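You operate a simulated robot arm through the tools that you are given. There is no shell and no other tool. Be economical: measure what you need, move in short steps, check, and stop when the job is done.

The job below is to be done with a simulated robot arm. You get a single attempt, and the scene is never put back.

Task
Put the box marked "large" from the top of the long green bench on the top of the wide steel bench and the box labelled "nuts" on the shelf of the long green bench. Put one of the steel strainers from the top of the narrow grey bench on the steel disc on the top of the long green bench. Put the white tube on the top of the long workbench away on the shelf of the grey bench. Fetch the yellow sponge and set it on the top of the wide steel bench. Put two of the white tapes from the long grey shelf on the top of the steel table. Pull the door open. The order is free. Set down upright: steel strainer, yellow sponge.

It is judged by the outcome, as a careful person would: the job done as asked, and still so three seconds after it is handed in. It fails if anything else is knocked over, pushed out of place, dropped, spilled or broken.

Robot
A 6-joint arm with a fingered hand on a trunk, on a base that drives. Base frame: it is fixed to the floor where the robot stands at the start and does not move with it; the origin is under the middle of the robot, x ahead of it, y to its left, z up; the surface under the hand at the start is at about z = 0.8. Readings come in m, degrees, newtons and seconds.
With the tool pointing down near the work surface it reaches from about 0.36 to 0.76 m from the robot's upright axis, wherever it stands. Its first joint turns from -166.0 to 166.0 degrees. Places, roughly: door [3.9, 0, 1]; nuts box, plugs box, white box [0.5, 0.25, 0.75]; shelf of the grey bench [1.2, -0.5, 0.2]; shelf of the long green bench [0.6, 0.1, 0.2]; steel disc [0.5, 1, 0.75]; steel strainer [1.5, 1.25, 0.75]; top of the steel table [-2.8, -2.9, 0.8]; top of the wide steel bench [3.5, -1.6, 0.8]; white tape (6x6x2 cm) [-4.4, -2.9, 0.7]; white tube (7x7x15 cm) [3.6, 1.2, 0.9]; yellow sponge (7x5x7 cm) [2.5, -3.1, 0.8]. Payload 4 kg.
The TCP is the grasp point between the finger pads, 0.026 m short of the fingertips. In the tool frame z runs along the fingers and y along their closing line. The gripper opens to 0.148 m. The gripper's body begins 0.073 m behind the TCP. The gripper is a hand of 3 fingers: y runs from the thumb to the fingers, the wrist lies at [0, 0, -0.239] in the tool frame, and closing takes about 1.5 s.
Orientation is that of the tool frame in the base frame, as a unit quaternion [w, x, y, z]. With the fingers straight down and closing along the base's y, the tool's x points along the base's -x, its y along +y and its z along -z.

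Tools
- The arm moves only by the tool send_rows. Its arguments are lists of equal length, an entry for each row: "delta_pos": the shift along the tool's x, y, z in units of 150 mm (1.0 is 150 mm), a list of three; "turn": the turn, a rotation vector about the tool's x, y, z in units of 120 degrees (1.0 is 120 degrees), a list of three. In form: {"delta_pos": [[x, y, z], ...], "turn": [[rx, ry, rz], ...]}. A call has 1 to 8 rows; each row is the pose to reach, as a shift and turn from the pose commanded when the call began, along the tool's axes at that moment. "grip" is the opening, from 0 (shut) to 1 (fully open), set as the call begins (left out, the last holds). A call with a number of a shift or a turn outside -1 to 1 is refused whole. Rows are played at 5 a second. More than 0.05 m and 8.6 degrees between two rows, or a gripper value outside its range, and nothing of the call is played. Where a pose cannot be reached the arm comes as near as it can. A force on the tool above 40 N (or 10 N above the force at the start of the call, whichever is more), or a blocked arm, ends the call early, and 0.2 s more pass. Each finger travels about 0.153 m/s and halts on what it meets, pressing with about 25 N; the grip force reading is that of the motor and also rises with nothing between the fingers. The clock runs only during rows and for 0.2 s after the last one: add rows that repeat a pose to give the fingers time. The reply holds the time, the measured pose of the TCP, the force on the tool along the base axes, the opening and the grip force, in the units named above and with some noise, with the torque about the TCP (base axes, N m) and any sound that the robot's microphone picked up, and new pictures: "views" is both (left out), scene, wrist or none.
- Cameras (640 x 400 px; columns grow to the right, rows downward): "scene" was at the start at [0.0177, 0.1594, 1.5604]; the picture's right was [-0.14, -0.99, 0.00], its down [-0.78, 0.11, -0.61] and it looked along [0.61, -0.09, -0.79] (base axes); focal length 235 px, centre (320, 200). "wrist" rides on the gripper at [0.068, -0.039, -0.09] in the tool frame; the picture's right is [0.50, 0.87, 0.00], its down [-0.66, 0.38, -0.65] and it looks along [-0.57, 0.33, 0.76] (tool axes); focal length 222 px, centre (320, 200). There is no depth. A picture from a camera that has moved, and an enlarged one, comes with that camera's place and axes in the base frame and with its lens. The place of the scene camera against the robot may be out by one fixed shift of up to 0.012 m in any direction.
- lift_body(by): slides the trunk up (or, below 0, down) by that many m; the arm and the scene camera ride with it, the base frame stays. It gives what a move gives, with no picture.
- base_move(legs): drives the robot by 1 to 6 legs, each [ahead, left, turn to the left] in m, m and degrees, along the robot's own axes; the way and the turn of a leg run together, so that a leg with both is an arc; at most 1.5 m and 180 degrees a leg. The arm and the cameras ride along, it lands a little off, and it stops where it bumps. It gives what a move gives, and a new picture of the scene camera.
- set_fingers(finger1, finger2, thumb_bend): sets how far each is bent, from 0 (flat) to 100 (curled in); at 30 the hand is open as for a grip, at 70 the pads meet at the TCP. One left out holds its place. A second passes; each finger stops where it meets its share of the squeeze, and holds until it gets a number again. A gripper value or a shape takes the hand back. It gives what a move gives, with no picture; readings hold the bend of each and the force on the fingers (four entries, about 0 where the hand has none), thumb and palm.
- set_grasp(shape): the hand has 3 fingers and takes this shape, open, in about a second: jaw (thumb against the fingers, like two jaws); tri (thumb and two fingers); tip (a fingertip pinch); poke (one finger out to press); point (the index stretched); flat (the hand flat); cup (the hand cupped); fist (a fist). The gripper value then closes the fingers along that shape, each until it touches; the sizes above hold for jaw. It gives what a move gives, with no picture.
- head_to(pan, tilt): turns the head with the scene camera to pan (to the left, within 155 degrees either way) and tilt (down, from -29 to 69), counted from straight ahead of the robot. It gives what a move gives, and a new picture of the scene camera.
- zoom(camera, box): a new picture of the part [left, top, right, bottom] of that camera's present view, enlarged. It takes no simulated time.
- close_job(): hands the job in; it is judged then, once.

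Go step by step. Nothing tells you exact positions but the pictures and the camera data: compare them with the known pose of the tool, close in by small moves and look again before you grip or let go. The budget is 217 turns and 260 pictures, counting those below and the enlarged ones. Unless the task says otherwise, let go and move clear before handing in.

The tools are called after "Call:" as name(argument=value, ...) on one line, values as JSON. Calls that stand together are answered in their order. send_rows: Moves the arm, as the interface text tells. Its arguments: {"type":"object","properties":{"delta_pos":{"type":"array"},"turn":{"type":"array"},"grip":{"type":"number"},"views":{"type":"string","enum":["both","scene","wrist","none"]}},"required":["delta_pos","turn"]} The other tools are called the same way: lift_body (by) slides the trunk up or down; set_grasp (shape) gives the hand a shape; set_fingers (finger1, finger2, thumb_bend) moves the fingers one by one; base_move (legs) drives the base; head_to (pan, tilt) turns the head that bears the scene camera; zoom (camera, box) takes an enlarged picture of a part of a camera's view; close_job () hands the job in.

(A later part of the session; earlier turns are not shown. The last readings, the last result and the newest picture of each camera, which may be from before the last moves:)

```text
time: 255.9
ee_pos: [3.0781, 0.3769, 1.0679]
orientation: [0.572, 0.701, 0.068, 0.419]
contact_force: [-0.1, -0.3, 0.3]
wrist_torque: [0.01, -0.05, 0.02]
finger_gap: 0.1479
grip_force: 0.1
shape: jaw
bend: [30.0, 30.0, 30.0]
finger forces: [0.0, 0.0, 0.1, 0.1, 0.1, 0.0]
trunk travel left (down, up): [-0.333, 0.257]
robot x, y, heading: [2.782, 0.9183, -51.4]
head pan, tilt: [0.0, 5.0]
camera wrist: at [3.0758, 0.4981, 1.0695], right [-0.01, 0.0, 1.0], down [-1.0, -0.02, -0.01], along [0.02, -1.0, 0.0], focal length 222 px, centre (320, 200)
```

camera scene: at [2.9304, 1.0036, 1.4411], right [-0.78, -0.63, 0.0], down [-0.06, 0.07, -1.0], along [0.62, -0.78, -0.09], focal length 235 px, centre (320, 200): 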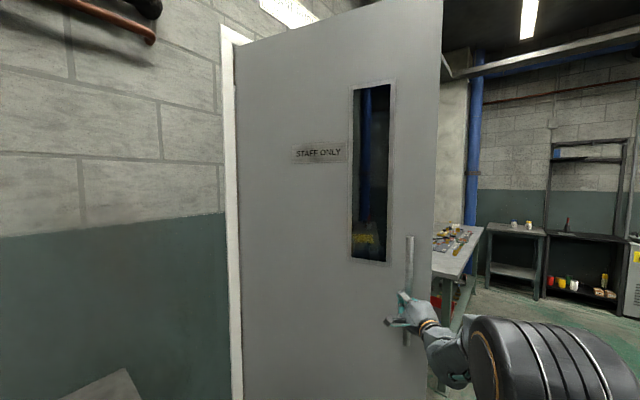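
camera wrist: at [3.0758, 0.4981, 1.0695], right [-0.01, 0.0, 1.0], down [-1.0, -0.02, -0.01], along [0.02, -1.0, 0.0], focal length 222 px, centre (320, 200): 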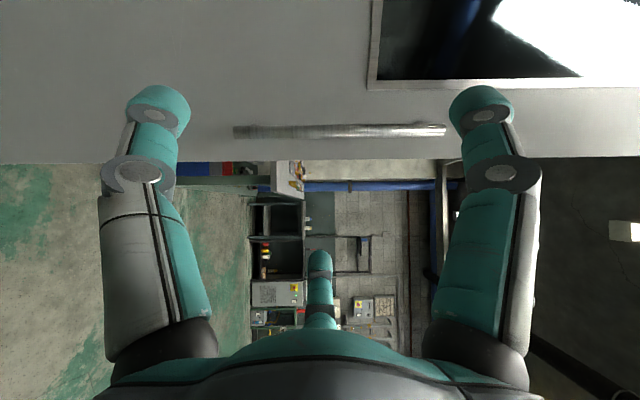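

The door stands ~75° open and the hand is clear. Next, the strainers: drive around to the left side of the narrow grey bench.

Call:
base_move(legs=[[-0.995, 0.565, 0], [0, 0, -38.6], [0, -1.05, 0]])

Call:
head_to(pan=0, tilt=35)

```text
time: 268.6
ee_pos: [1.4545, 1.4157, 1.0694]
orientation: [0.676, 0.687, -0.157, 0.216]
contact_force: [0.2, -0.4, -0.2]
wrist_torque: [0.0, -0.01, -0.01]
finger_gap: 0.1478
grip_force: 0.0
shape: jaw
bend: [30.0, 30.0, 30.0]
finger forces: [0.1, 0.0, 0.0, 0.1, 0.0, 0.1]
trunk travel left (down, up): [-0.333, 0.257]
robot x, y, heading: [1.5397, 2.0286, -88.2]
head pan, tilt: [0.0, 5.0]
camera scene: at [1.7078, 2.0075, 1.4412], right [-1.0, -0.03, 0.0], down [0.0, 0.09, -1.0], along [0.03, -1.0, -0.09], focal length 235 px, centre (320, 200)
```

scene: 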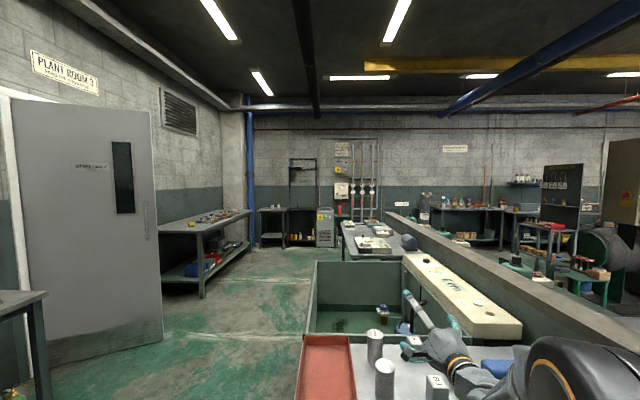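

```text
time: 269.6
ee_pos: [1.4539, 1.4164, 1.0674]
orientation: [0.675, 0.687, -0.158, 0.217]
contact_force: [0.0, -0.6, 0.3]
wrist_torque: [0.02, 0.0, 0.03]
finger_gap: 0.1478
grip_force: 0.0
shape: jaw
bend: [30.0, 30.0, 30.0]
finger forces: [0.0, 0.0, 0.0, 0.1, 0.1, 0.0]
trunk travel left (down, up): [-0.333, 0.257]
robot x, y, heading: [1.5425, 2.0231, -88.2]
head pan, tilt: [0.0, 35.0]
camera scene: at [1.7076, 2.0113, 1.3931], right [-1.0, -0.03, 0.0], down [-0.02, 0.57, -0.82], along [0.02, -0.82, -0.57], focal length 235 px, centre (320, 200)
```

scene: 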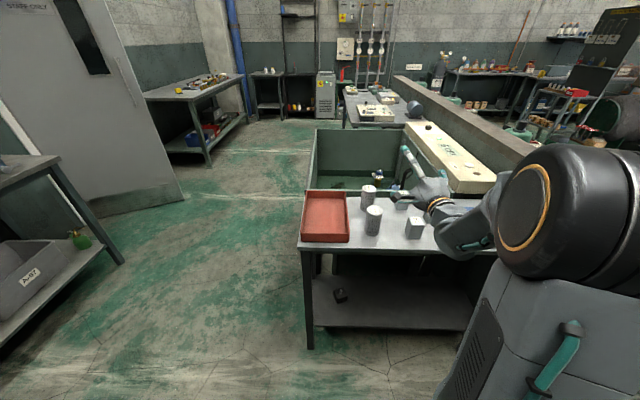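

Call:
zoom(camera="scene", box=[290, 130, 510, 270])

```text
2.86 times, centred on (400, 200) of scene
camera zoom: at [1.7076, 2.0113, 1.3931], right [-1.0, -0.03, 0.0], down [-0.02, 0.57, -0.82], along [0.02, -0.82, -0.57], focal length 670 px, centre (91, 200)
```

zoom: 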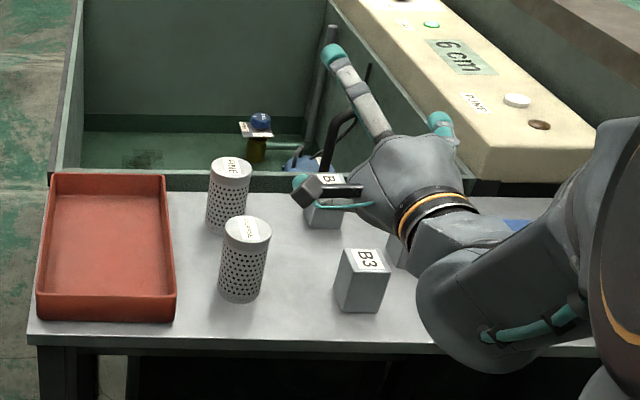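

Two perforated strainers stand at ≈(1.53,1.35) and (1.53,1.22); the others are blocks. I back off a bit, raise the trunk, and turn the tool down.

Call:
base_move(legs=[[-0.25, 0, 0]])

Call:
lift_body(by=0.255)

Call:
send_rows(delta_pos=[[-0.08, -0.133, 0], [-0.16, -0.267, 0], [-0.24, -0.4, 0], [-0.32, -0.533, 0], [-0.4, -0.667, 0], [-0.477, -0.8, 0]], turn=[[0.054, -0.032, 0], [0.1075, -0.064, 0], [0.161, -0.096, 0], [0.215, -0.1275, 0], [0.269, -0.159, 0], [0.3225, -0.191, 0]], views="none")

Call:
send_rows(delta_pos=[[-0.065, -0.09, 0.109], [-0.13, -0.18, 0.218], [-0.194, -0.27, 0.327], [-0.258, -0.36, 0.435], [-0.32, -0.45, 0.544], [-0.387, -0.541, 0.653], [-0.387, -0.541, 0.653]], turn=[[0.054, -0.032, 0], [0.1075, -0.064, 0], [0.161, -0.096, 0], [0.215, -0.1275, 0], [0.269, -0.159, 0], [0.3225, -0.191, 0], [0.3225, -0.191, 0]], views="none")

```text
time: 271.4
ee_pos: [1.4449, 1.6612, 1.0688]
orientation: [0.676, 0.686, -0.159, 0.216]
contact_force: [0.7, 0.6, 0.4]
wrist_torque: [-0.02, 0.0, -0.01]
finger_gap: 0.1478
grip_force: 0.0
shape: jaw
bend: [30.0, 30.0, 30.0]
finger forces: [0.0, 0.0, 0.1, 0.0, 0.0, 0.1]
trunk travel left (down, up): [-0.333, 0.257]
robot x, y, heading: [1.5348, 2.2739, -88.6]
head pan, tilt: [0.0, 35.0]
camera scene: at [1.7006, 2.2561, 1.393], right [-1.0, -0.03, 0.0], down [-0.02, 0.57, -0.82], along [0.02, -0.82, -0.57], focal length 235 px, centre (320, 200)
```

scene: 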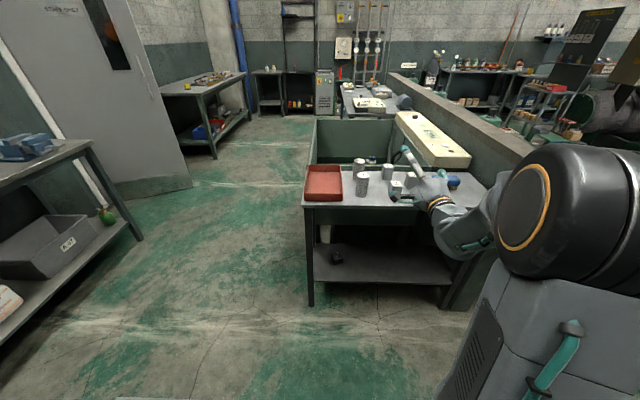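

```text
time: 274.0
ee_pos: [1.4444, 1.6614, 1.324]
orientation: [0.676, 0.687, -0.159, 0.214]
contact_force: [-0.1, 0.5, 0.1]
wrist_torque: [-0.01, -0.02, 0.0]
finger_gap: 0.1478
grip_force: 0.2
shape: jaw
bend: [30.0, 30.0, 30.0]
finger forces: [0.0, 0.0, 0.1, 0.0, 0.0, 0.0]
trunk travel left (down, up): [-0.588, 0.002]
robot x, y, heading: [1.5324, 2.2708, -88.4]
head pan, tilt: [0.0, 35.0]
```

```text
time: 275.4
ee_pos: [1.4459, 1.6597, 1.1843]
orientation: [0.368, 0.899, -0.208, 0.116]
contact_force: [0.6, -0.5, -0.5]
wrist_torque: [-0.02, -0.01, 0.01]
finger_gap: 0.1477
grip_force: 0.2
shape: jaw
bend: [30.0, 30.0, 30.0]
finger forces: [0.1, 0.0, 0.0, 0.0, 0.1, 0.0]
trunk travel left (down, up): [-0.588, 0.002]
robot x, y, heading: [1.5406, 2.2754, -88.4]
head pan, tilt: [0.0, 35.0]
```

```text
time: 277.0
ee_pos: [1.4381, 1.6584, 1.0429]
orientation: [0.004, 0.974, -0.226, 0.002]
contact_force: [-0.3, -0.1, 0.5]
wrist_torque: [0.02, -0.04, 0.0]
finger_gap: 0.1478
grip_force: 0.3
shape: jaw
bend: [30.0, 30.0, 30.0]
finger forces: [0.0, 0.0, 0.0, 0.0, 0.0, 0.0]
trunk travel left (down, up): [-0.588, 0.002]
robot x, y, heading: [1.5342, 2.2677, -88.1]
head pan, tilt: [0.0, 35.0]
```

Tool points straight down. Move over the nearer strainer and look.

Call:
base_move(legs=[[0.3, 0.082, 0]])

Call:
zoom(camera="wrist", box=[0, 0, 640, 400])

Call:
zoom(camera="scene", box=[290, 170, 470, 320])

```text
time: 279.1
ee_pos: [1.5287, 1.362, 1.0417]
orientation: [0.003, 0.974, -0.225, 0.001]
contact_force: [0.3, -0.6, 0.6]
wrist_torque: [0.01, 0.0, 0.0]
finger_gap: 0.1479
grip_force: 0.1
shape: jaw
bend: [30.0, 30.0, 30.0]
finger forces: [0.0, 0.1, 0.0, 0.1, 0.0, 0.0]
trunk travel left (down, up): [-0.588, 0.002]
robot x, y, heading: [1.6265, 1.9744, -88.4]
head pan, tilt: [0.0, 35.0]
camera scene: at [1.7911, 1.9613, 1.648], right [-1.0, -0.03, 0.0], down [-0.02, 0.57, -0.82], along [0.02, -0.82, -0.57], focal length 235 px, centre (320, 200)
```

scene: 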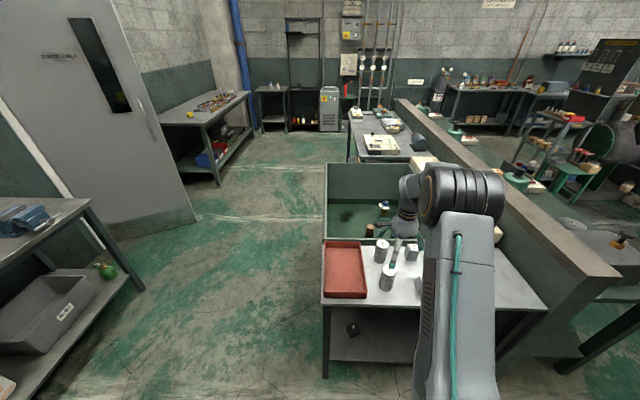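

```text
1.00 times, centred on (320, 200) of wrist (not enlarged: the box is as wide or as high as the picture)
camera zoom: at [1.6072, 1.3704, 1.1332], right [0.07, -1.0, 0.01], down [-0.76, -0.05, 0.65], along [-0.65, -0.05, -0.76], focal length 222 px, centre (320, 200)
```

zoom: 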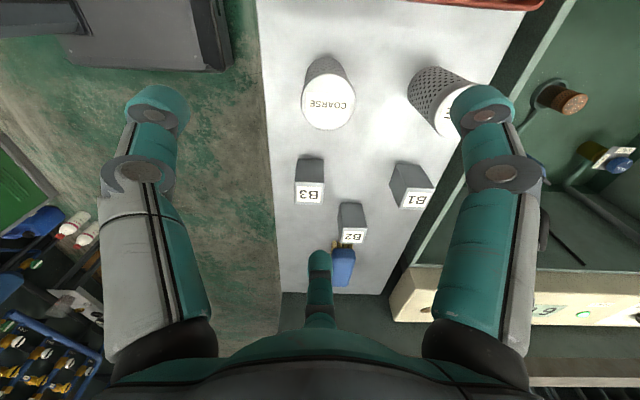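

```text
2.67 times, centred on (380, 245) of scene
camera zoom: at [1.7911, 1.9613, 1.648], right [-1.0, -0.03, 0.0], down [-0.02, 0.57, -0.82], along [0.02, -0.82, -0.57], focal length 626 px, centre (160, 80)
```

zoom: 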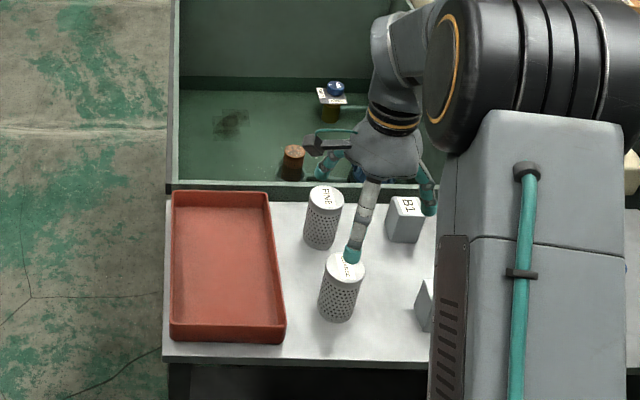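

Strainer "COARSE" top at ≈(1.532,1.355,0.89). Fine-align, then lower and grip.

Call:
send_rows(delta_pos=[[0.039, 0.033, 0], [0.039, 0.033, 0], [0.039, 0.033, 0]], turn=[[0, 0, 0], [0, 0, 0], [0, 0, 0]], grip=0.75, views="none")

Call:
lift_body(by=-0.18)

Call:
zoom(camera="wrist", box=[0, 0, 640, 400])

```text
time: 279.9
ee_pos: [1.5315, 1.3571, 1.0432]
orientation: [0.002, 0.974, -0.225, 0.001]
contact_force: [-0.8, -0.4, 0.2]
wrist_torque: [-0.02, 0.01, 0.01]
finger_gap: 0.1113
grip_force: 0.1
shape: jaw
bend: [26.0, 26.0, 55.0]
finger forces: [0.0, 0.1, 0.0, 0.1, 0.1, 0.0]
trunk travel left (down, up): [-0.588, 0.002]
robot x, y, heading: [1.6275, 1.9744, -88.5]
head pan, tilt: [0.0, 35.0]
```

```text
time: 281.9
ee_pos: [1.5319, 1.3574, 0.8633]
orientation: [0.002, 0.974, -0.225, 0.002]
contact_force: [-0.2, 0.2, -1.7]
wrist_torque: [0.01, 0.0, 0.01]
finger_gap: 0.1112
grip_force: 0.1
shape: jaw
bend: [26.0, 26.0, 55.0]
finger forces: [0.1, 0.0, 0.0, 0.0, 0.0, 0.0]
trunk travel left (down, up): [-0.408, 0.182]
robot x, y, heading: [1.6241, 1.9796, -88.4]
head pan, tilt: [0.0, 35.0]
```

```text
1.00 times, centred on (320, 200) of wrist (not enlarged: the box is as wide or as high as the picture)
camera zoom: at [1.6104, 1.3634, 0.9535], right [0.07, -1.0, 0.01], down [-0.76, -0.05, 0.65], along [-0.65, -0.05, -0.76], focal length 222 px, centre (320, 200)
```

zoom: 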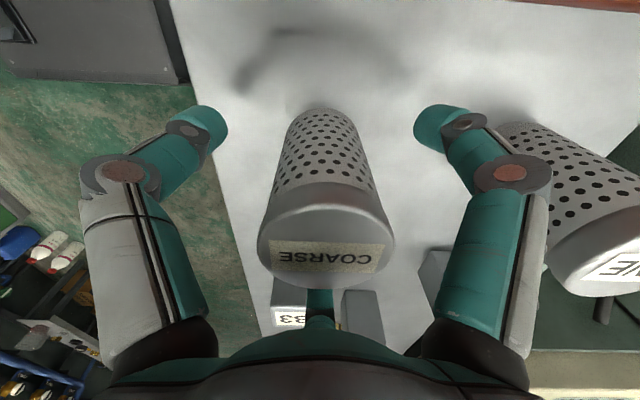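

Centred. Close.

Call:
send_rows(delta_pos=[[0, 0, 0.03], [0, 0, 0.03], [0, 0, 0.03], [0, 0, 0.03], [0, 0, 0.03], [0, 0, 0.03], [0, 0, 0.03], [0, 0, 0.03]], turn=[[0, 0, 0], [0, 0, 0], [0, 0, 0], [0, 0, 0], [0, 0, 0], [0, 0, 0], [0, 0, 0], [0, 0, 0]], grip=0, views="wrist")

Call:
lift_body(by=0.18)

```text
time: 283.7
ee_pos: [1.5329, 1.3574, 0.8576]
orientation: [0.003, 0.974, -0.225, 0.001]
contact_force: [0.2, 0.0, 0.1]
wrist_torque: [-0.01, 0.0, -0.01]
finger_gap: 0.0468
grip_force: 24.8
shape: jaw
bend: [77.0, 77.0, 70.0]
finger forces: [22.5, 22.1, 0.0, 0.0, 23.0, 0.0]
trunk travel left (down, up): [-0.408, 0.182]
robot x, y, heading: [1.6281, 1.9759, -88.4]
head pan, tilt: [0.0, 35.0]
camera wrist: at [1.6102, 1.3636, 0.9487], right [0.07, -1.0, 0.01], down [-0.76, -0.05, 0.65], along [-0.65, -0.05, -0.76], focal length 222 px, centre (320, 200)
```

wrist: 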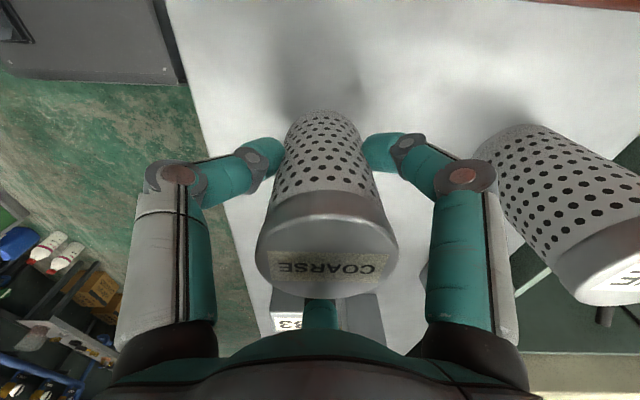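

```text
time: 285.7
ee_pos: [1.5318, 1.3572, 1.0379]
orientation: [0.003, 0.974, -0.225, 0.001]
contact_force: [-0.3, -0.1, -1.3]
wrist_torque: [0.0, 0.02, 0.0]
finger_gap: 0.0469
grip_force: 25.0
shape: jaw
bend: [77.0, 77.0, 70.0]
finger forces: [22.6, 22.2, 0.0, 0.0, 22.7, 0.0]
trunk travel left (down, up): [-0.588, 0.002]
robot x, y, heading: [1.6216, 1.9784, -88.5]
head pan, tilt: [0.0, 35.0]
```

Holding the strainer. I back off, turn, and go round the left end of the green bench to its front side.

Call:
base_move(legs=[[-0.27, 0, 0], [0, 0, 88.5], [-1.4, 0, 0], [-0.73, 0, 0], [0, -1.17, 0]])

Call:
head_to(pan=-5, tilt=50)

```text
time: 307.1
ee_pos: [0.0846, 0.9758, 1.0368]
orientation: [0.002, 0.858, 0.514, 0.002]
contact_force: [0.6, -1.2, -2.3]
wrist_torque: [-0.02, 0.0, -0.04]
finger_gap: 0.0468
grip_force: 24.7
shape: jaw
bend: [77.0, 77.0, 70.0]
finger forces: [22.9, 21.6, 0.1, 0.1, 22.3, 0.0]
trunk travel left (down, up): [-0.588, 0.002]
robot x, y, heading: [-0.5308, 1.0885, -0.6]
head pan, tilt: [0.0, 35.0]
camera scene: at [-0.4977, 1.2614, 1.648], right [-0.01, -1.0, 0.0], down [-0.57, 0.01, -0.82], along [0.82, -0.01, -0.57], focal length 235 px, centre (320, 200)
```

scene: 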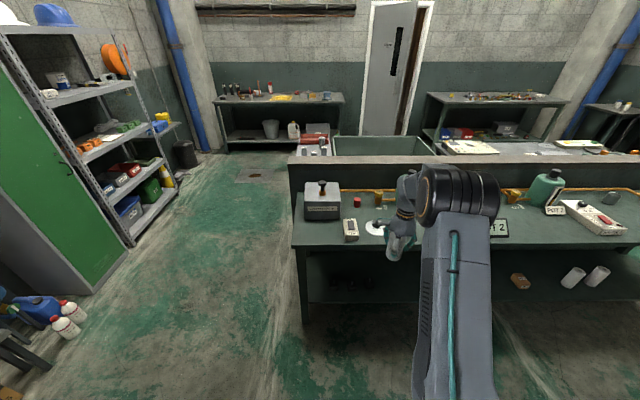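

```text
time: 307.9
ee_pos: [0.0852, 0.9756, 1.0375]
orientation: [0.002, 0.858, 0.514, 0.002]
contact_force: [1.0, -0.4, -2.4]
wrist_torque: [-0.05, 0.02, -0.02]
finger_gap: 0.0468
grip_force: 25.0
shape: jaw
bend: [77.0, 77.0, 70.0]
finger forces: [22.9, 21.8, 0.0, 0.0, 22.3, 0.1]
trunk travel left (down, up): [-0.588, 0.002]
robot x, y, heading: [-0.5333, 1.0893, -0.8]
head pan, tilt: [-5.0, 50.0]
camera scene: at [-0.5091, 1.2549, 1.6263], right [-0.1, -1.0, 0.0], down [-0.76, 0.07, -0.64], along [0.64, -0.06, -0.77], focal length 235 px, centre (320, 200)
```

scene: 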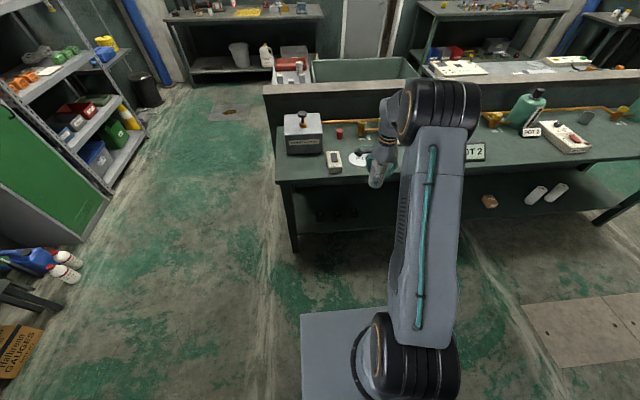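

Door is visibly open. The disc is at ≈(0.447,0.951); move over it.

Call:
base_move(legs=[[0.36, -0.018, 0.7]])

Call:
zoom(camera="wrist", box=[0, 0, 640, 400])

Call:
zoom(camera="scene", box=[270, 120, 450, 270])

```text
time: 310.2
ee_pos: [0.4441, 0.9601, 1.0373]
orientation: [0.001, 0.856, 0.517, 0.003]
contact_force: [0.6, -0.1, -1.6]
wrist_torque: [-0.01, 0.0, 0.01]
finger_gap: 0.0468
grip_force: 24.4
shape: jaw
bend: [77.0, 77.0, 70.0]
finger forces: [22.9, 21.8, 0.0, 0.1, 22.3, 0.0]
trunk travel left (down, up): [-0.588, 0.002]
robot x, y, heading: [-0.1714, 1.0729, -0.3]
head pan, tilt: [-5.0, 50.0]
camera scene: at [-0.1515, 1.235, 1.6262], right [-0.09, -1.0, 0.0], down [-0.76, 0.07, -0.64], along [0.64, -0.06, -0.77], focal length 235 px, centre (320, 200)
```

scene: 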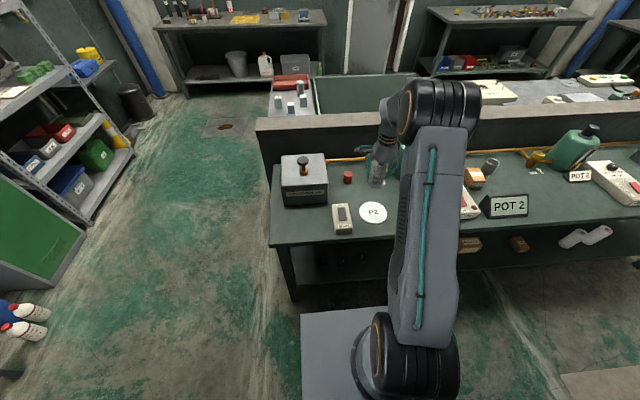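

```text
1.00 times, centred on (320, 200) of wrist (not enlarged: the box is as wide or as high as the picture)
camera zoom: at [0.4405, 1.0381, 1.1285], right [1.0, 0.04, 0.01], down [0.03, -0.76, 0.65], along [0.03, -0.65, -0.76], focal length 222 px, centre (320, 200)
```

zoom: 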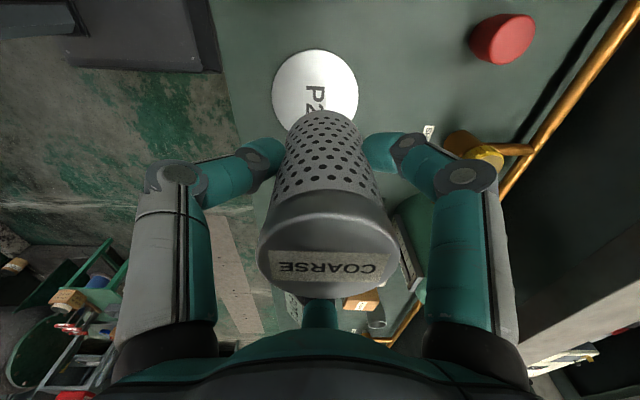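

```text
2.67 times, centred on (360, 195) of scene
camera zoom: at [-0.1515, 1.235, 1.6262], right [-0.09, -1.0, 0.0], down [-0.76, 0.07, -0.64], along [0.64, -0.06, -0.77], focal length 626 px, centre (213, 213)
```

zoom: 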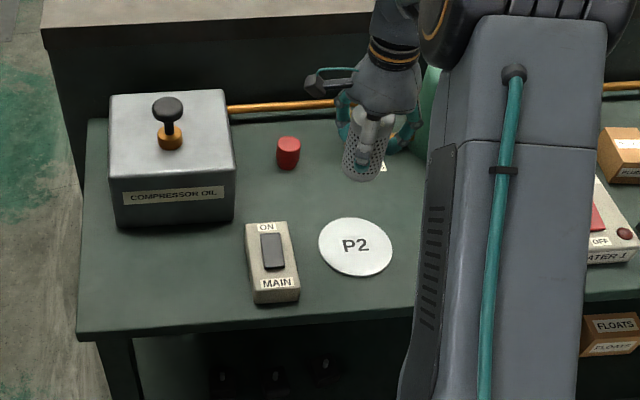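

Align the last centimetre and lower.

Call:
send_rows(delta_pos=[[-0.086, 0.023, 0], [-0.086, 0.023, 0]], turn=[[0, 0, 0], [0, 0, 0]], views="none")

Call:
lift_body(by=-0.15)

Call:
zoom(camera="wrist", box=[0, 0, 640, 400])

Call:
zoom(camera="scene", box=[310, 150, 430, 250])

```text
time: 310.8
ee_pos: [0.4402, 0.9459, 1.0379]
orientation: [0.001, 0.855, 0.518, 0.003]
contact_force: [-0.2, 0.4, -1.6]
wrist_torque: [-0.04, -0.01, -0.01]
finger_gap: 0.0467
grip_force: 24.7
shape: jaw
bend: [77.0, 77.0, 70.0]
finger forces: [22.9, 21.8, 0.0, 0.0, 22.3, 0.0]
trunk travel left (down, up): [-0.588, 0.002]
robot x, y, heading: [-0.1683, 1.0721, -0.0]
head pan, tilt: [-5.0, 50.0]
```

```text
time: 312.5
ee_pos: [0.4401, 0.9461, 0.8881]
orientation: [0.002, 0.856, 0.517, 0.003]
contact_force: [0.0, -0.4, -2.3]
wrist_torque: [0.0, 0.03, 0.0]
finger_gap: 0.0467
grip_force: 25.3
shape: jaw
bend: [77.0, 77.0, 70.0]
finger forces: [22.9, 21.8, 0.1, 0.1, 22.5, 0.0]
trunk travel left (down, up): [-0.438, 0.152]
robot x, y, heading: [-0.1756, 1.0706, -0.1]
head pan, tilt: [-5.0, 50.0]
```

```text
1.00 times, centred on (320, 200) of wrist (not enlarged: the box is as wide or as high as the picture)
camera zoom: at [0.4371, 1.0248, 0.9788], right [1.0, 0.04, 0.01], down [0.03, -0.76, 0.65], along [0.03, -0.65, -0.76], focal length 222 px, centre (320, 200)
```

zoom: 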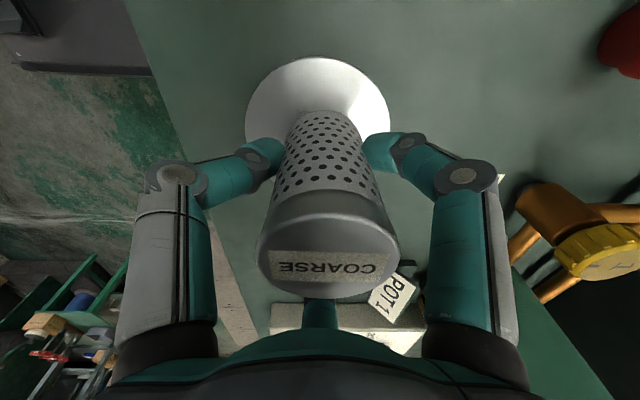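

```text
4.00 times, centred on (370, 200) of scene
camera zoom: at [-0.152, 1.235, 1.4763], right [-0.09, -1.0, 0.0], down [-0.76, 0.07, -0.64], along [0.64, -0.06, -0.77], focal length 939 px, centre (120, 200)
```

zoom: 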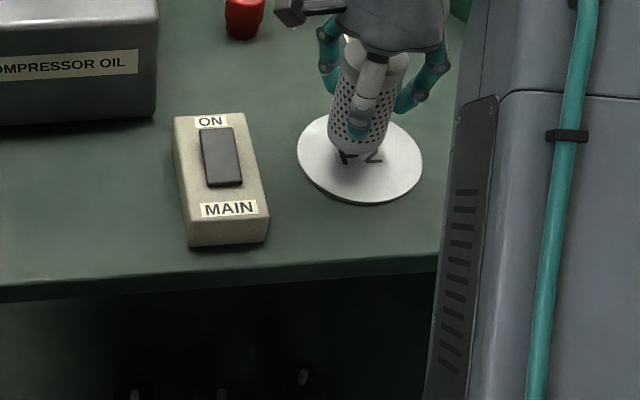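

Centred over the disc. Lower in small steps to contact.

Call:
send_rows(delta_pos=[[0, 0, 0.04], [0, 0, 0.08], [0, 0, 0.1], [0, 0, 0.12], [0, 0, 0.12]], turn=[[0, 0, 0], [0, 0, 0], [0, 0, 0], [0, 0, 0], [0, 0, 0]], views="none")

Call:
send_rows(delta_pos=[[0, 0, 0.015], [0, 0, 0.03], [0, 0, 0.045], [0, 0, 0.045]], turn=[[0, 0, 0], [0, 0, 0], [0, 0, 0], [0, 0, 0]], views="none")

```text
time: 313.7
ee_pos: [0.4408, 0.9467, 0.8691]
orientation: [0.001, 0.855, 0.518, 0.003]
contact_force: [0.1, -0.7, -1.7]
wrist_torque: [-0.01, 0.0, 0.02]
finger_gap: 0.0467
grip_force: 24.5
shape: jaw
bend: [77.0, 77.0, 70.0]
finger forces: [22.9, 21.8, 0.1, 0.0, 22.4, 0.0]
trunk travel left (down, up): [-0.438, 0.152]
robot x, y, heading: [-0.1727, 1.074, -0.0]
head pan, tilt: [-5.0, 50.0]
```

```text
time: 314.7
ee_pos: [0.442, 0.946, 0.8626]
orientation: [0.001, 0.856, 0.517, 0.003]
contact_force: [0.6, -0.1, -1.6]
wrist_torque: [0.06, 0.0, -0.01]
finger_gap: 0.0467
grip_force: 24.8
shape: jaw
bend: [77.0, 77.0, 70.0]
finger forces: [23.0, 21.8, 0.1, 0.1, 22.4, 0.1]
trunk travel left (down, up): [-0.438, 0.152]
robot x, y, heading: [-0.171, 1.0707, 0.0]
head pan, tilt: [-5.0, 50.0]
```

Call:
send_rows(delta_pos=[[0, 0, 0.015], [0, 0, 0.03], [0, 0, 0.03]], turn=[[0, 0, 0], [0, 0, 0], [0, 0, 0]], views="none")

Call:
send_rows(delta_pos=[[0, 0, 0.015], [0, 0, 0.03], [0, 0, 0.03]], turn=[[0, 0, 0], [0, 0, 0], [0, 0, 0]], views="none")

Call:
zoom(camera="scene", box=[310, 150, 430, 250])

```text
time: 315.5
ee_pos: [0.4415, 0.9463, 0.86]
orientation: [0.003, 0.856, 0.517, 0.005]
contact_force: [0.6, 0.3, 25.2]
wrist_torque: [0.07, -0.02, -0.02]
finger_gap: 0.0475
grip_force: 25.4
shape: jaw
bend: [77.0, 77.0, 69.0]
finger forces: [26.6, 26.0, 0.0, 0.0, 26.3, 0.0]
trunk travel left (down, up): [-0.438, 0.152]
robot x, y, heading: [-0.1713, 1.0705, -0.2]
head pan, tilt: [-5.0, 50.0]
```

```text
time: 316.1
ee_pos: [0.4411, 0.9454, 0.8612]
orientation: [0.005, 0.856, 0.517, 0.007]
contact_force: [-4.8, 0.3, 21.5]
wrist_torque: [0.1, 0.24, 0.02]
finger_gap: 0.0494
grip_force: 25.3
shape: jaw
bend: [78.0, 78.0, 71.0]
finger forces: [24.7, 24.5, 0.1, 0.0, 28.5, 0.0]
trunk travel left (down, up): [-0.438, 0.152]
robot x, y, heading: [-0.1708, 1.0755, -0.1]
head pan, tilt: [-5.0, 50.0]
stopped in row 2: the force on the tool passed its limit at 42 N (the readings are from after the stop); the commanded pose is now the measured one
```

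```text
4.00 times, centred on (370, 200) of scene
camera zoom: at [-0.1547, 1.2354, 1.4761], right [-0.09, -1.0, 0.0], down [-0.76, 0.07, -0.64], along [0.64, -0.06, -0.76], focal length 939 px, centre (120, 200)
```

zoom: 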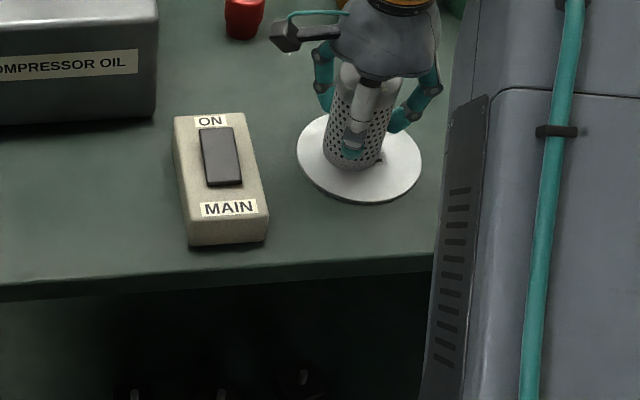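

On the disc. Relieve the pressure slightly, release, and rise.

Call:
send_rows(delta_pos=[[0, 0, -0.015], [0, 0, -0.015]], turn=[[0, 0, 0], [0, 0, 0]], views="none")

Call:
send_rows(delta_pos=[[0, 0, 0], [0, 0, 0], [0, 0, 0], [0, 0, 0], [0, 0, 0], [0, 0, 0]], turn=[[0, 0, 0], [0, 0, 0], [0, 0, 0], [0, 0, 0], [0, 0, 0], [0, 0, 0]], grip=0.85, views="none")

Call:
lift_body(by=0.15)

Call:
base_move(legs=[[-0.35, 0, 0]])

Call:
zoom(camera="scene", box=[260, 80, 440, 230])

```text
time: 316.7
ee_pos: [0.4407, 0.9451, 0.8605]
orientation: [0.004, 0.856, 0.517, 0.006]
contact_force: [-1.2, 0.1, 17.0]
wrist_torque: [0.07, 0.14, 0.0]
finger_gap: 0.0492
grip_force: 25.3
shape: jaw
bend: [78.0, 78.0, 71.0]
finger forces: [25.7, 24.4, 0.0, 0.1, 26.5, 0.0]
trunk travel left (down, up): [-0.438, 0.152]
robot x, y, heading: [-0.1747, 1.0725, 0.0]
head pan, tilt: [-5.0, 50.0]
```

```text
time: 318.1
ee_pos: [0.4433, 0.9458, 0.86]
orientation: [0.003, 0.856, 0.518, 0.005]
contact_force: [0.7, 0.3, -0.2]
wrist_torque: [0.0, 0.0, 0.03]
finger_gap: 0.1257
grip_force: 0.1
shape: jaw
bend: [25.0, 25.0, 40.0]
finger forces: [0.1, 0.1, 0.0, 0.0, 0.1, 0.1]
trunk travel left (down, up): [-0.438, 0.152]
robot x, y, heading: [-0.1746, 1.0699, -0.1]
head pan, tilt: [-5.0, 50.0]
```

```text
time: 319.8
ee_pos: [0.4425, 0.9452, 1.0101]
orientation: [0.002, 0.856, 0.517, 0.005]
contact_force: [-0.8, -0.3, 0.1]
wrist_torque: [-0.01, 0.03, 0.01]
finger_gap: 0.1257
grip_force: 0.0
shape: jaw
bend: [25.0, 25.0, 40.0]
finger forces: [0.1, 0.0, 0.1, 0.0, 0.1, 0.0]
trunk travel left (down, up): [-0.588, 0.002]
robot x, y, heading: [-0.1718, 1.0711, 0.1]
head pan, tilt: [-5.0, 50.0]
```

```text
time: 322.1
ee_pos: [0.0933, 0.9453, 1.0105]
orientation: [0.003, 0.857, 0.516, 0.006]
contact_force: [-0.2, 0.5, -0.5]
wrist_torque: [0.01, 0.04, 0.0]
finger_gap: 0.1257
grip_force: 0.0
shape: jaw
bend: [25.0, 25.0, 40.0]
finger forces: [0.0, 0.0, 0.1, 0.0, 0.0, 0.0]
trunk travel left (down, up): [-0.588, 0.002]
robot x, y, heading: [-0.5254, 1.0743, -0.3]
head pan, tilt: [-5.0, 50.0]
camera scene: at [-0.5015, 1.2363, 1.6263], right [-0.09, -1.0, 0.0], down [-0.76, 0.07, -0.64], along [0.64, -0.06, -0.77], focal length 235 px, centre (320, 200)
```

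scene: 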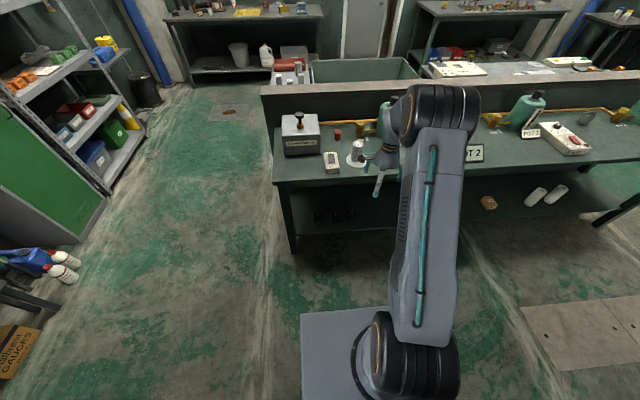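

```text
2.67 times, centred on (350, 155) of scene
camera zoom: at [-0.5015, 1.2363, 1.6263], right [-0.09, -1.0, 0.0], down [-0.76, 0.07, -0.64], along [0.64, -0.06, -0.77], focal length 626 px, centre (240, 320)
```

zoom: 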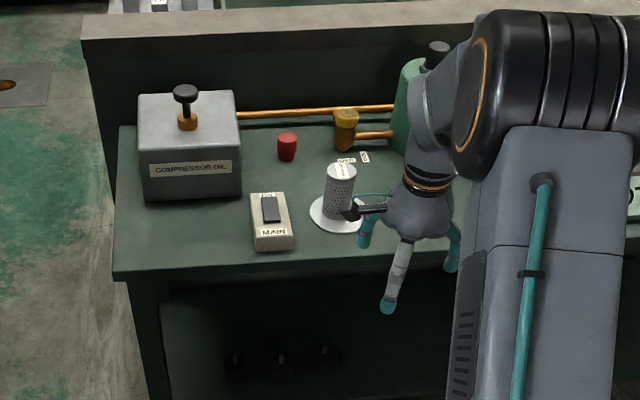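

Strainer stands upright on the P2 disc. Now the tapes: drive down past the bench to the lane at y≈-1.95 and face -x.

Call:
base_move(legs=[[0.15, 0, 0], [0, -1.5, 0], [0, -1.5, 0], [0, 0, -90], [0, 0, -90]])

Call:
head_to(pan=10, tilt=15)

```text
time: 344.9
ee_pos: [-1.036, -1.774, 1.0097]
orientation: [-0.004, -0.52, 0.854, 0.003]
contact_force: [0.9, 0.4, 0.1]
wrist_torque: [-0.01, -0.01, 0.02]
finger_gap: 0.1251
grip_force: 0.0
shape: jaw
bend: [25.0, 25.0, 40.0]
finger forces: [0.0, 0.1, 0.0, 0.1, 0.0, 0.1]
trunk travel left (down, up): [-0.588, 0.002]
robot x, y, heading: [-0.4212, -1.8975, -179.5]
head pan, tilt: [-5.0, 50.0]
camera scene: at [-0.4335, -2.0406, 1.6263], right [0.08, 1.0, 0.0], down [0.76, -0.06, -0.64], along [-0.64, 0.05, -0.77], focal length 235 px, centre (320, 200)
```

scene: 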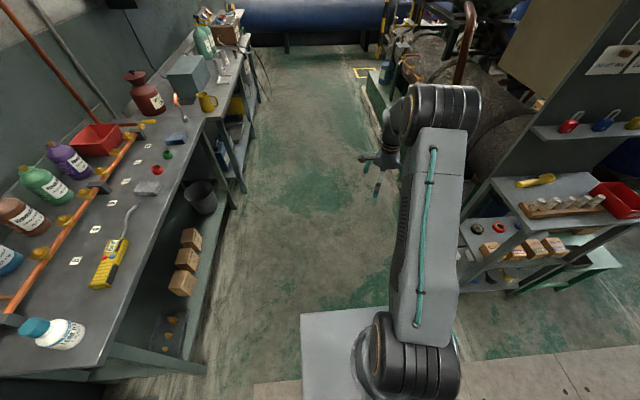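

```text
time: 346.0
ee_pos: [-1.036, -1.773, 1.01]
orientation: [-0.005, -0.52, 0.854, 0.002]
contact_force: [1.3, -0.5, 0.5]
wrist_torque: [-0.04, 0.0, -0.02]
finger_gap: 0.1254
grip_force: 0.0
shape: jaw
bend: [25.0, 25.0, 40.0]
finger forces: [0.0, 0.1, 0.1, 0.1, 0.1, 0.0]
trunk travel left (down, up): [-0.588, 0.002]
robot x, y, heading: [-0.4203, -1.8975, -179.9]
head pan, tilt: [10.0, 15.0]
camera scene: at [-0.4487, -2.0636, 1.6799], right [-0.18, 0.98, 0.0], down [0.26, 0.05, -0.97], along [-0.95, -0.17, -0.26], focal length 235 px, centre (320, 200)
```

scene: 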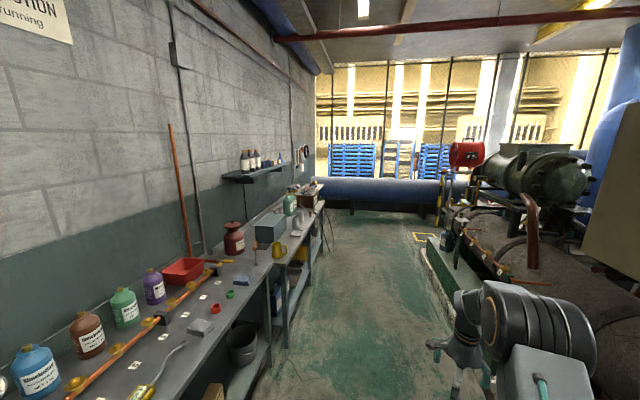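

Aisle is clear. Drive along it and look toward the steel table and the grey shelf.

Call:
base_move(legs=[[1.4, 0, 0], [0.8, 0, 0]])

Call:
head_to(pan=50, tilt=30)

```text
time: 356.8
ee_pos: [-3.2246, -1.721, 1.0104]
orientation: [-0.005, -0.504, 0.864, 0.003]
contact_force: [0.2, 0.6, 0.6]
wrist_torque: [0.03, -0.01, 0.0]
finger_gap: 0.1258
grip_force: 0.0
shape: jaw
bend: [25.0, 25.0, 40.0]
finger forces: [0.0, 0.0, 0.0, 0.0, 0.0, 0.0]
trunk travel left (down, up): [-0.588, 0.002]
robot x, y, heading: [-2.6186, -1.8616, 177.9]
head pan, tilt: [10.0, 15.0]
camera scene: at [-2.6493, -2.0348, 1.68], right [-0.14, 0.99, 0.0], down [0.26, 0.04, -0.97], along [-0.96, -0.14, -0.26], focal length 235 px, centre (320, 200)
```

scene: 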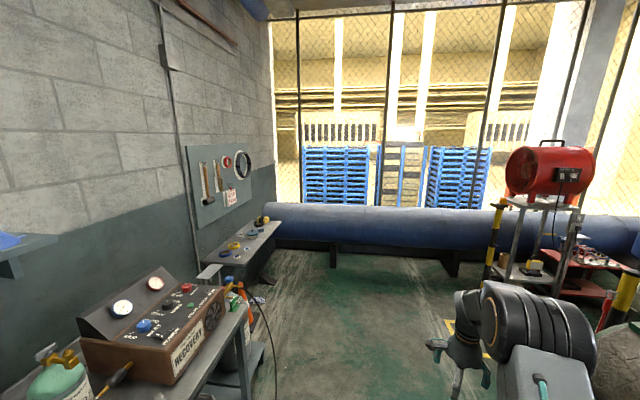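

```text
time: 357.9
ee_pos: [-3.2251, -1.7236, 1.0103]
orientation: [-0.005, -0.504, 0.864, 0.004]
contact_force: [0.7, 0.4, 0.6]
wrist_torque: [-0.01, -0.04, -0.04]
finger_gap: 0.1257
grip_force: 0.1
shape: jaw
bend: [25.0, 25.0, 40.0]
finger forces: [0.0, 0.1, 0.0, 0.0, 0.0, 0.0]
trunk travel left (down, up): [-0.588, 0.002]
robot x, y, heading: [-2.6146, -1.8668, 178.0]
head pan, tilt: [50.0, 30.0]
camera scene: at [-2.6171, -2.0889, 1.6558], right [-0.74, 0.67, 0.0], down [0.33, 0.37, -0.87], along [-0.58, -0.64, -0.5], focal length 235 px, centre (320, 200)
```

scene: 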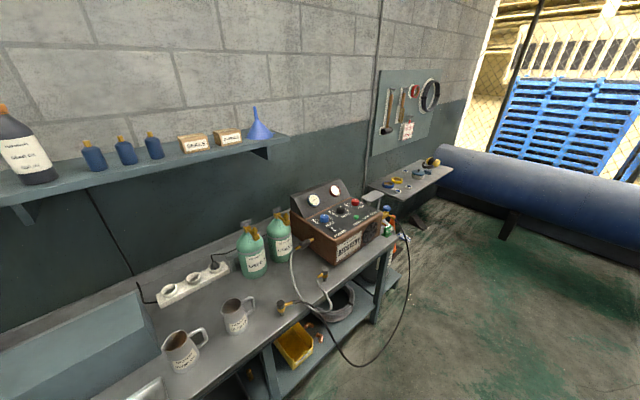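

Call:
zoom(camera="scene", box=[340, 130, 480, 230])

Call:
zoom(camera="scene", box=[0, 200, 420, 400])

```text
4.00 times, centred on (410, 180) of scene
camera zoom: at [-2.6171, -2.0889, 1.6558], right [-0.74, 0.67, 0.0], down [0.33, 0.37, -0.87], along [-0.58, -0.64, -0.5], focal length 939 px, centre (-40, 280)
```

zoom: 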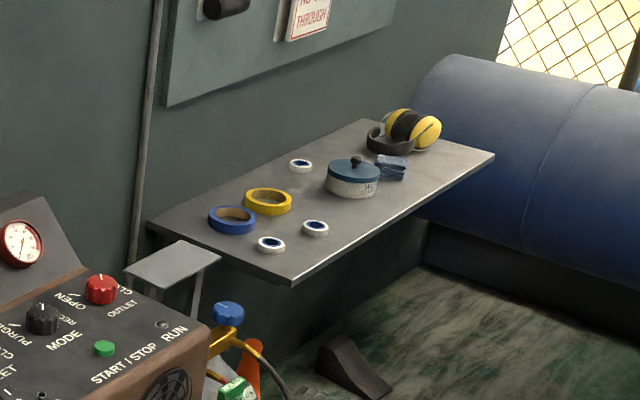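

```text
1.52 times, centred on (210, 300) of scene
camera zoom: at [-2.6171, -2.0889, 1.6558], right [-0.74, 0.67, 0.0], down [0.33, 0.37, -0.87], along [-0.58, -0.64, -0.5], focal length 358 px, centre (488, 48)
```

zoom: 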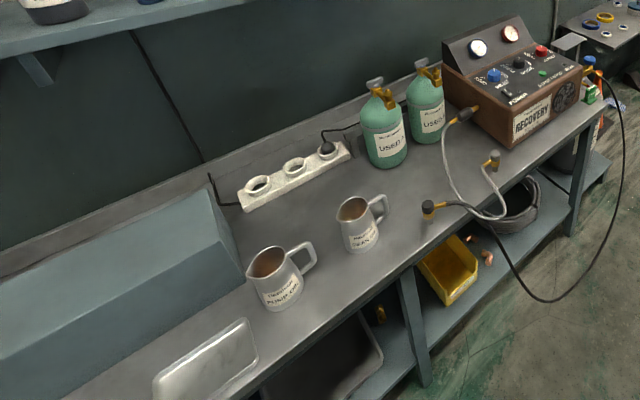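

White tapes lie on the shelf at roughly A(-4.44,-2.93), B(-4.29,-2.96), C(-4.73,-3.14). I drive there and face the shelf.

Call:
base_move(legs=[[1.4, 0, 0], [0.29, 0, 0], [0, 0, 92], [0.25, 0, 0]])

Call:
head_to(pan=0, tilt=45)

Call:
zoom(camera="wrist", box=[0, 0, 640, 400])

```text
time: 371.8
ee_pos: [-4.4466, -2.6669, 1.0094]
orientation: [0.006, 0.969, -0.246, 0.0]
contact_force: [-0.5, -1.1, -0.3]
wrist_torque: [0.01, -0.01, 0.0]
finger_gap: 0.1254
grip_force: 0.0
shape: jaw
bend: [25.0, 25.0, 40.0]
finger forces: [0.0, 0.0, 0.1, 0.1, 0.1, 0.0]
trunk travel left (down, up): [-0.588, 0.002]
robot x, y, heading: [-4.3111, -2.0553, -90.9]
head pan, tilt: [50.0, 30.0]
camera scene: at [-4.0783, -2.0476, 1.6558], right [-0.65, -0.76, 0.0], down [-0.38, 0.33, -0.87], along [0.66, -0.57, -0.5], focal length 235 px, centre (320, 200)
```

scene: 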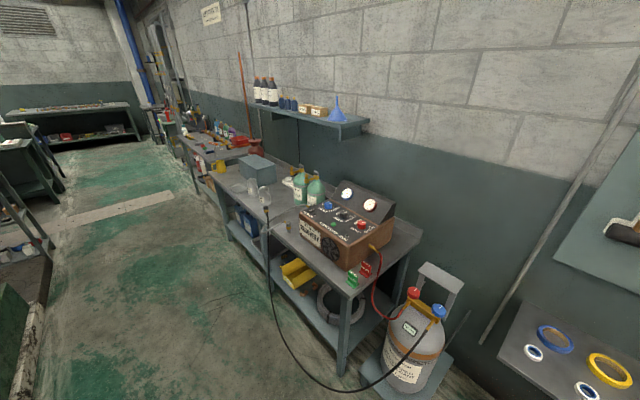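

```text
time: 373.0
ee_pos: [-4.446, -2.6677, 1.0107]
orientation: [0.005, 0.97, -0.245, 0.001]
contact_force: [0.2, 0.2, 1.6]
wrist_torque: [-0.06, 0.0, -0.01]
finger_gap: 0.1257
grip_force: 0.1
shape: jaw
bend: [25.0, 25.0, 40.0]
finger forces: [0.0, 0.0, 0.1, 0.1, 0.0, 0.1]
trunk travel left (down, up): [-0.588, 0.002]
robot x, y, heading: [-4.3081, -2.0534, -91.0]
head pan, tilt: [0.0, 45.0]
camera scene: at [-4.1478, -2.0692, 1.6332], right [-1.0, 0.01, 0.0], down [0.01, 0.71, -0.71], along [-0.01, -0.71, -0.71], focal length 235 px, centre (320, 200)
```

scene: 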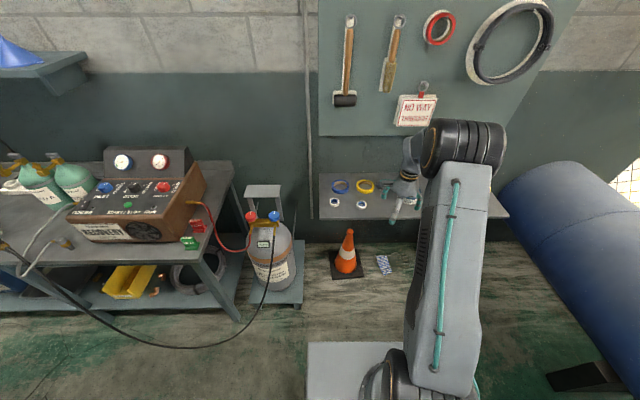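

```text
1.00 times, centred on (320, 200) of wrist (not enlarged: the box is as wide or as high as the picture)
camera zoom: at [-4.368, -2.6634, 1.1009], right [0.03, -1.0, 0.01], down [-0.76, -0.01, 0.65], along [-0.65, -0.03, -0.76], focal length 222 px, centre (320, 200)
```

zoom: 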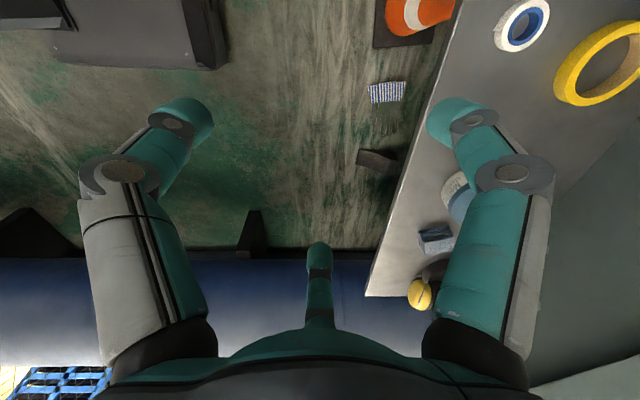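

Tape A ≈(-4.374,-2.904) with shelf z≈0.75. Move above it with partial opening and lower partway.

Call:
base_move(legs=[[0.236, 0.076, 0.5]])

Call:
lift_body(by=-0.1)

Call:
send_rows(delta_pos=[[0, 0, 0], [0, 0, 0], [0, 0, 0]], turn=[[0, 0, 0], [0, 0, 0], [0, 0, 0]], grip=0.65, views="both")

```text
time: 374.8
ee_pos: [-4.3665, -2.9065, 1.0098]
orientation: [0.007, 0.971, -0.241, 0.002]
contact_force: [-0.6, -0.3, -1.3]
wrist_torque: [0.02, -0.01, -0.01]
finger_gap: 0.1256
grip_force: 0.0
shape: jaw
bend: [25.0, 25.0, 40.0]
finger forces: [0.0, 0.0, 0.1, 0.0, 0.0, 0.0]
trunk travel left (down, up): [-0.588, 0.002]
robot x, y, heading: [-4.241, -2.2953, -90.2]
head pan, tilt: [0.0, 45.0]
camera scene: at [-4.0749, -2.3056, 1.6331], right [-1.0, 0.0, 0.0], down [0.0, 0.71, -0.71], along [0.0, -0.71, -0.71], focal length 235 px, centre (320, 200)
```

scene: 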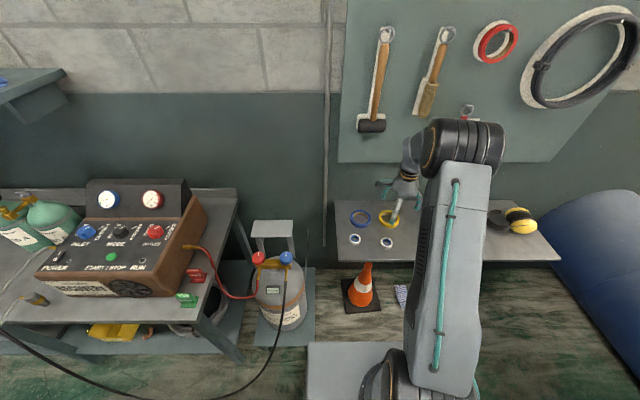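

```text
time: 376.1
ee_pos: [-4.367, -2.9063, 0.9106]
orientation: [0.006, 0.971, -0.24, 0.001]
contact_force: [0.0, -0.3, 0.2]
wrist_torque: [-0.01, -0.02, 0.0]
finger_gap: 0.1255
grip_force: 0.0
shape: jaw
bend: [25.0, 25.0, 40.0]
finger forces: [0.0, 0.0, 0.0, 0.0, 0.0, 0.1]
trunk travel left (down, up): [-0.488, 0.102]
robot x, y, heading: [-4.2405, -2.2913, -90.1]
head pan, tilt: [0.0, 45.0]
```

```text
time: 376.9
ee_pos: [-4.3672, -2.9059, 0.9111]
orientation: [0.005, 0.971, -0.24, 0.001]
contact_force: [-0.3, 0.4, -0.5]
wrist_torque: [0.01, 0.01, -0.01]
finger_gap: 0.0969
grip_force: 0.0
shape: jaw
bend: [30.0, 30.0, 70.0]
finger forces: [0.0, 0.0, 0.1, 0.0, 0.1, 0.0]
trunk travel left (down, up): [-0.488, 0.102]
robot x, y, heading: [-4.2386, -2.2924, -90.1]
head pan, tilt: [0.0, 45.0]
camera scene: at [-4.0751, -2.3051, 1.5332], right [-1.0, 0.0, 0.0], down [0.0, 0.71, -0.71], along [0.0, -0.71, -0.71], focal length 235 px, centre (320, 200)
camera wrist: at [-4.2889, -2.9016, 1.0009], right [0.04, -1.0, 0.01], down [-0.76, -0.02, 0.65], along [-0.65, -0.03, -0.76], focal length 222 px, centre (320, 200)
```

scene: 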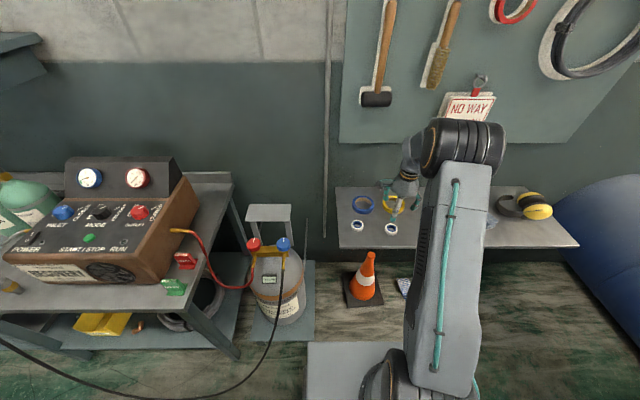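
wrist: 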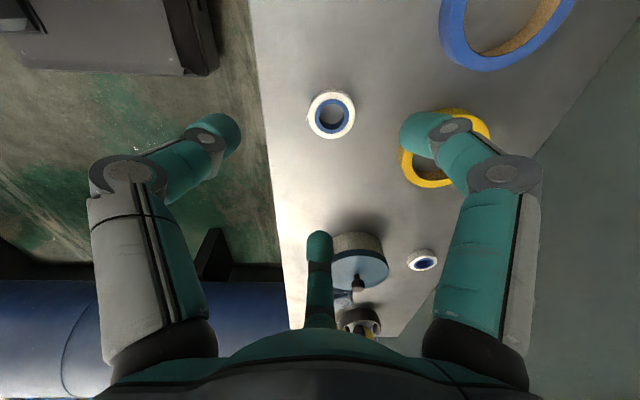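

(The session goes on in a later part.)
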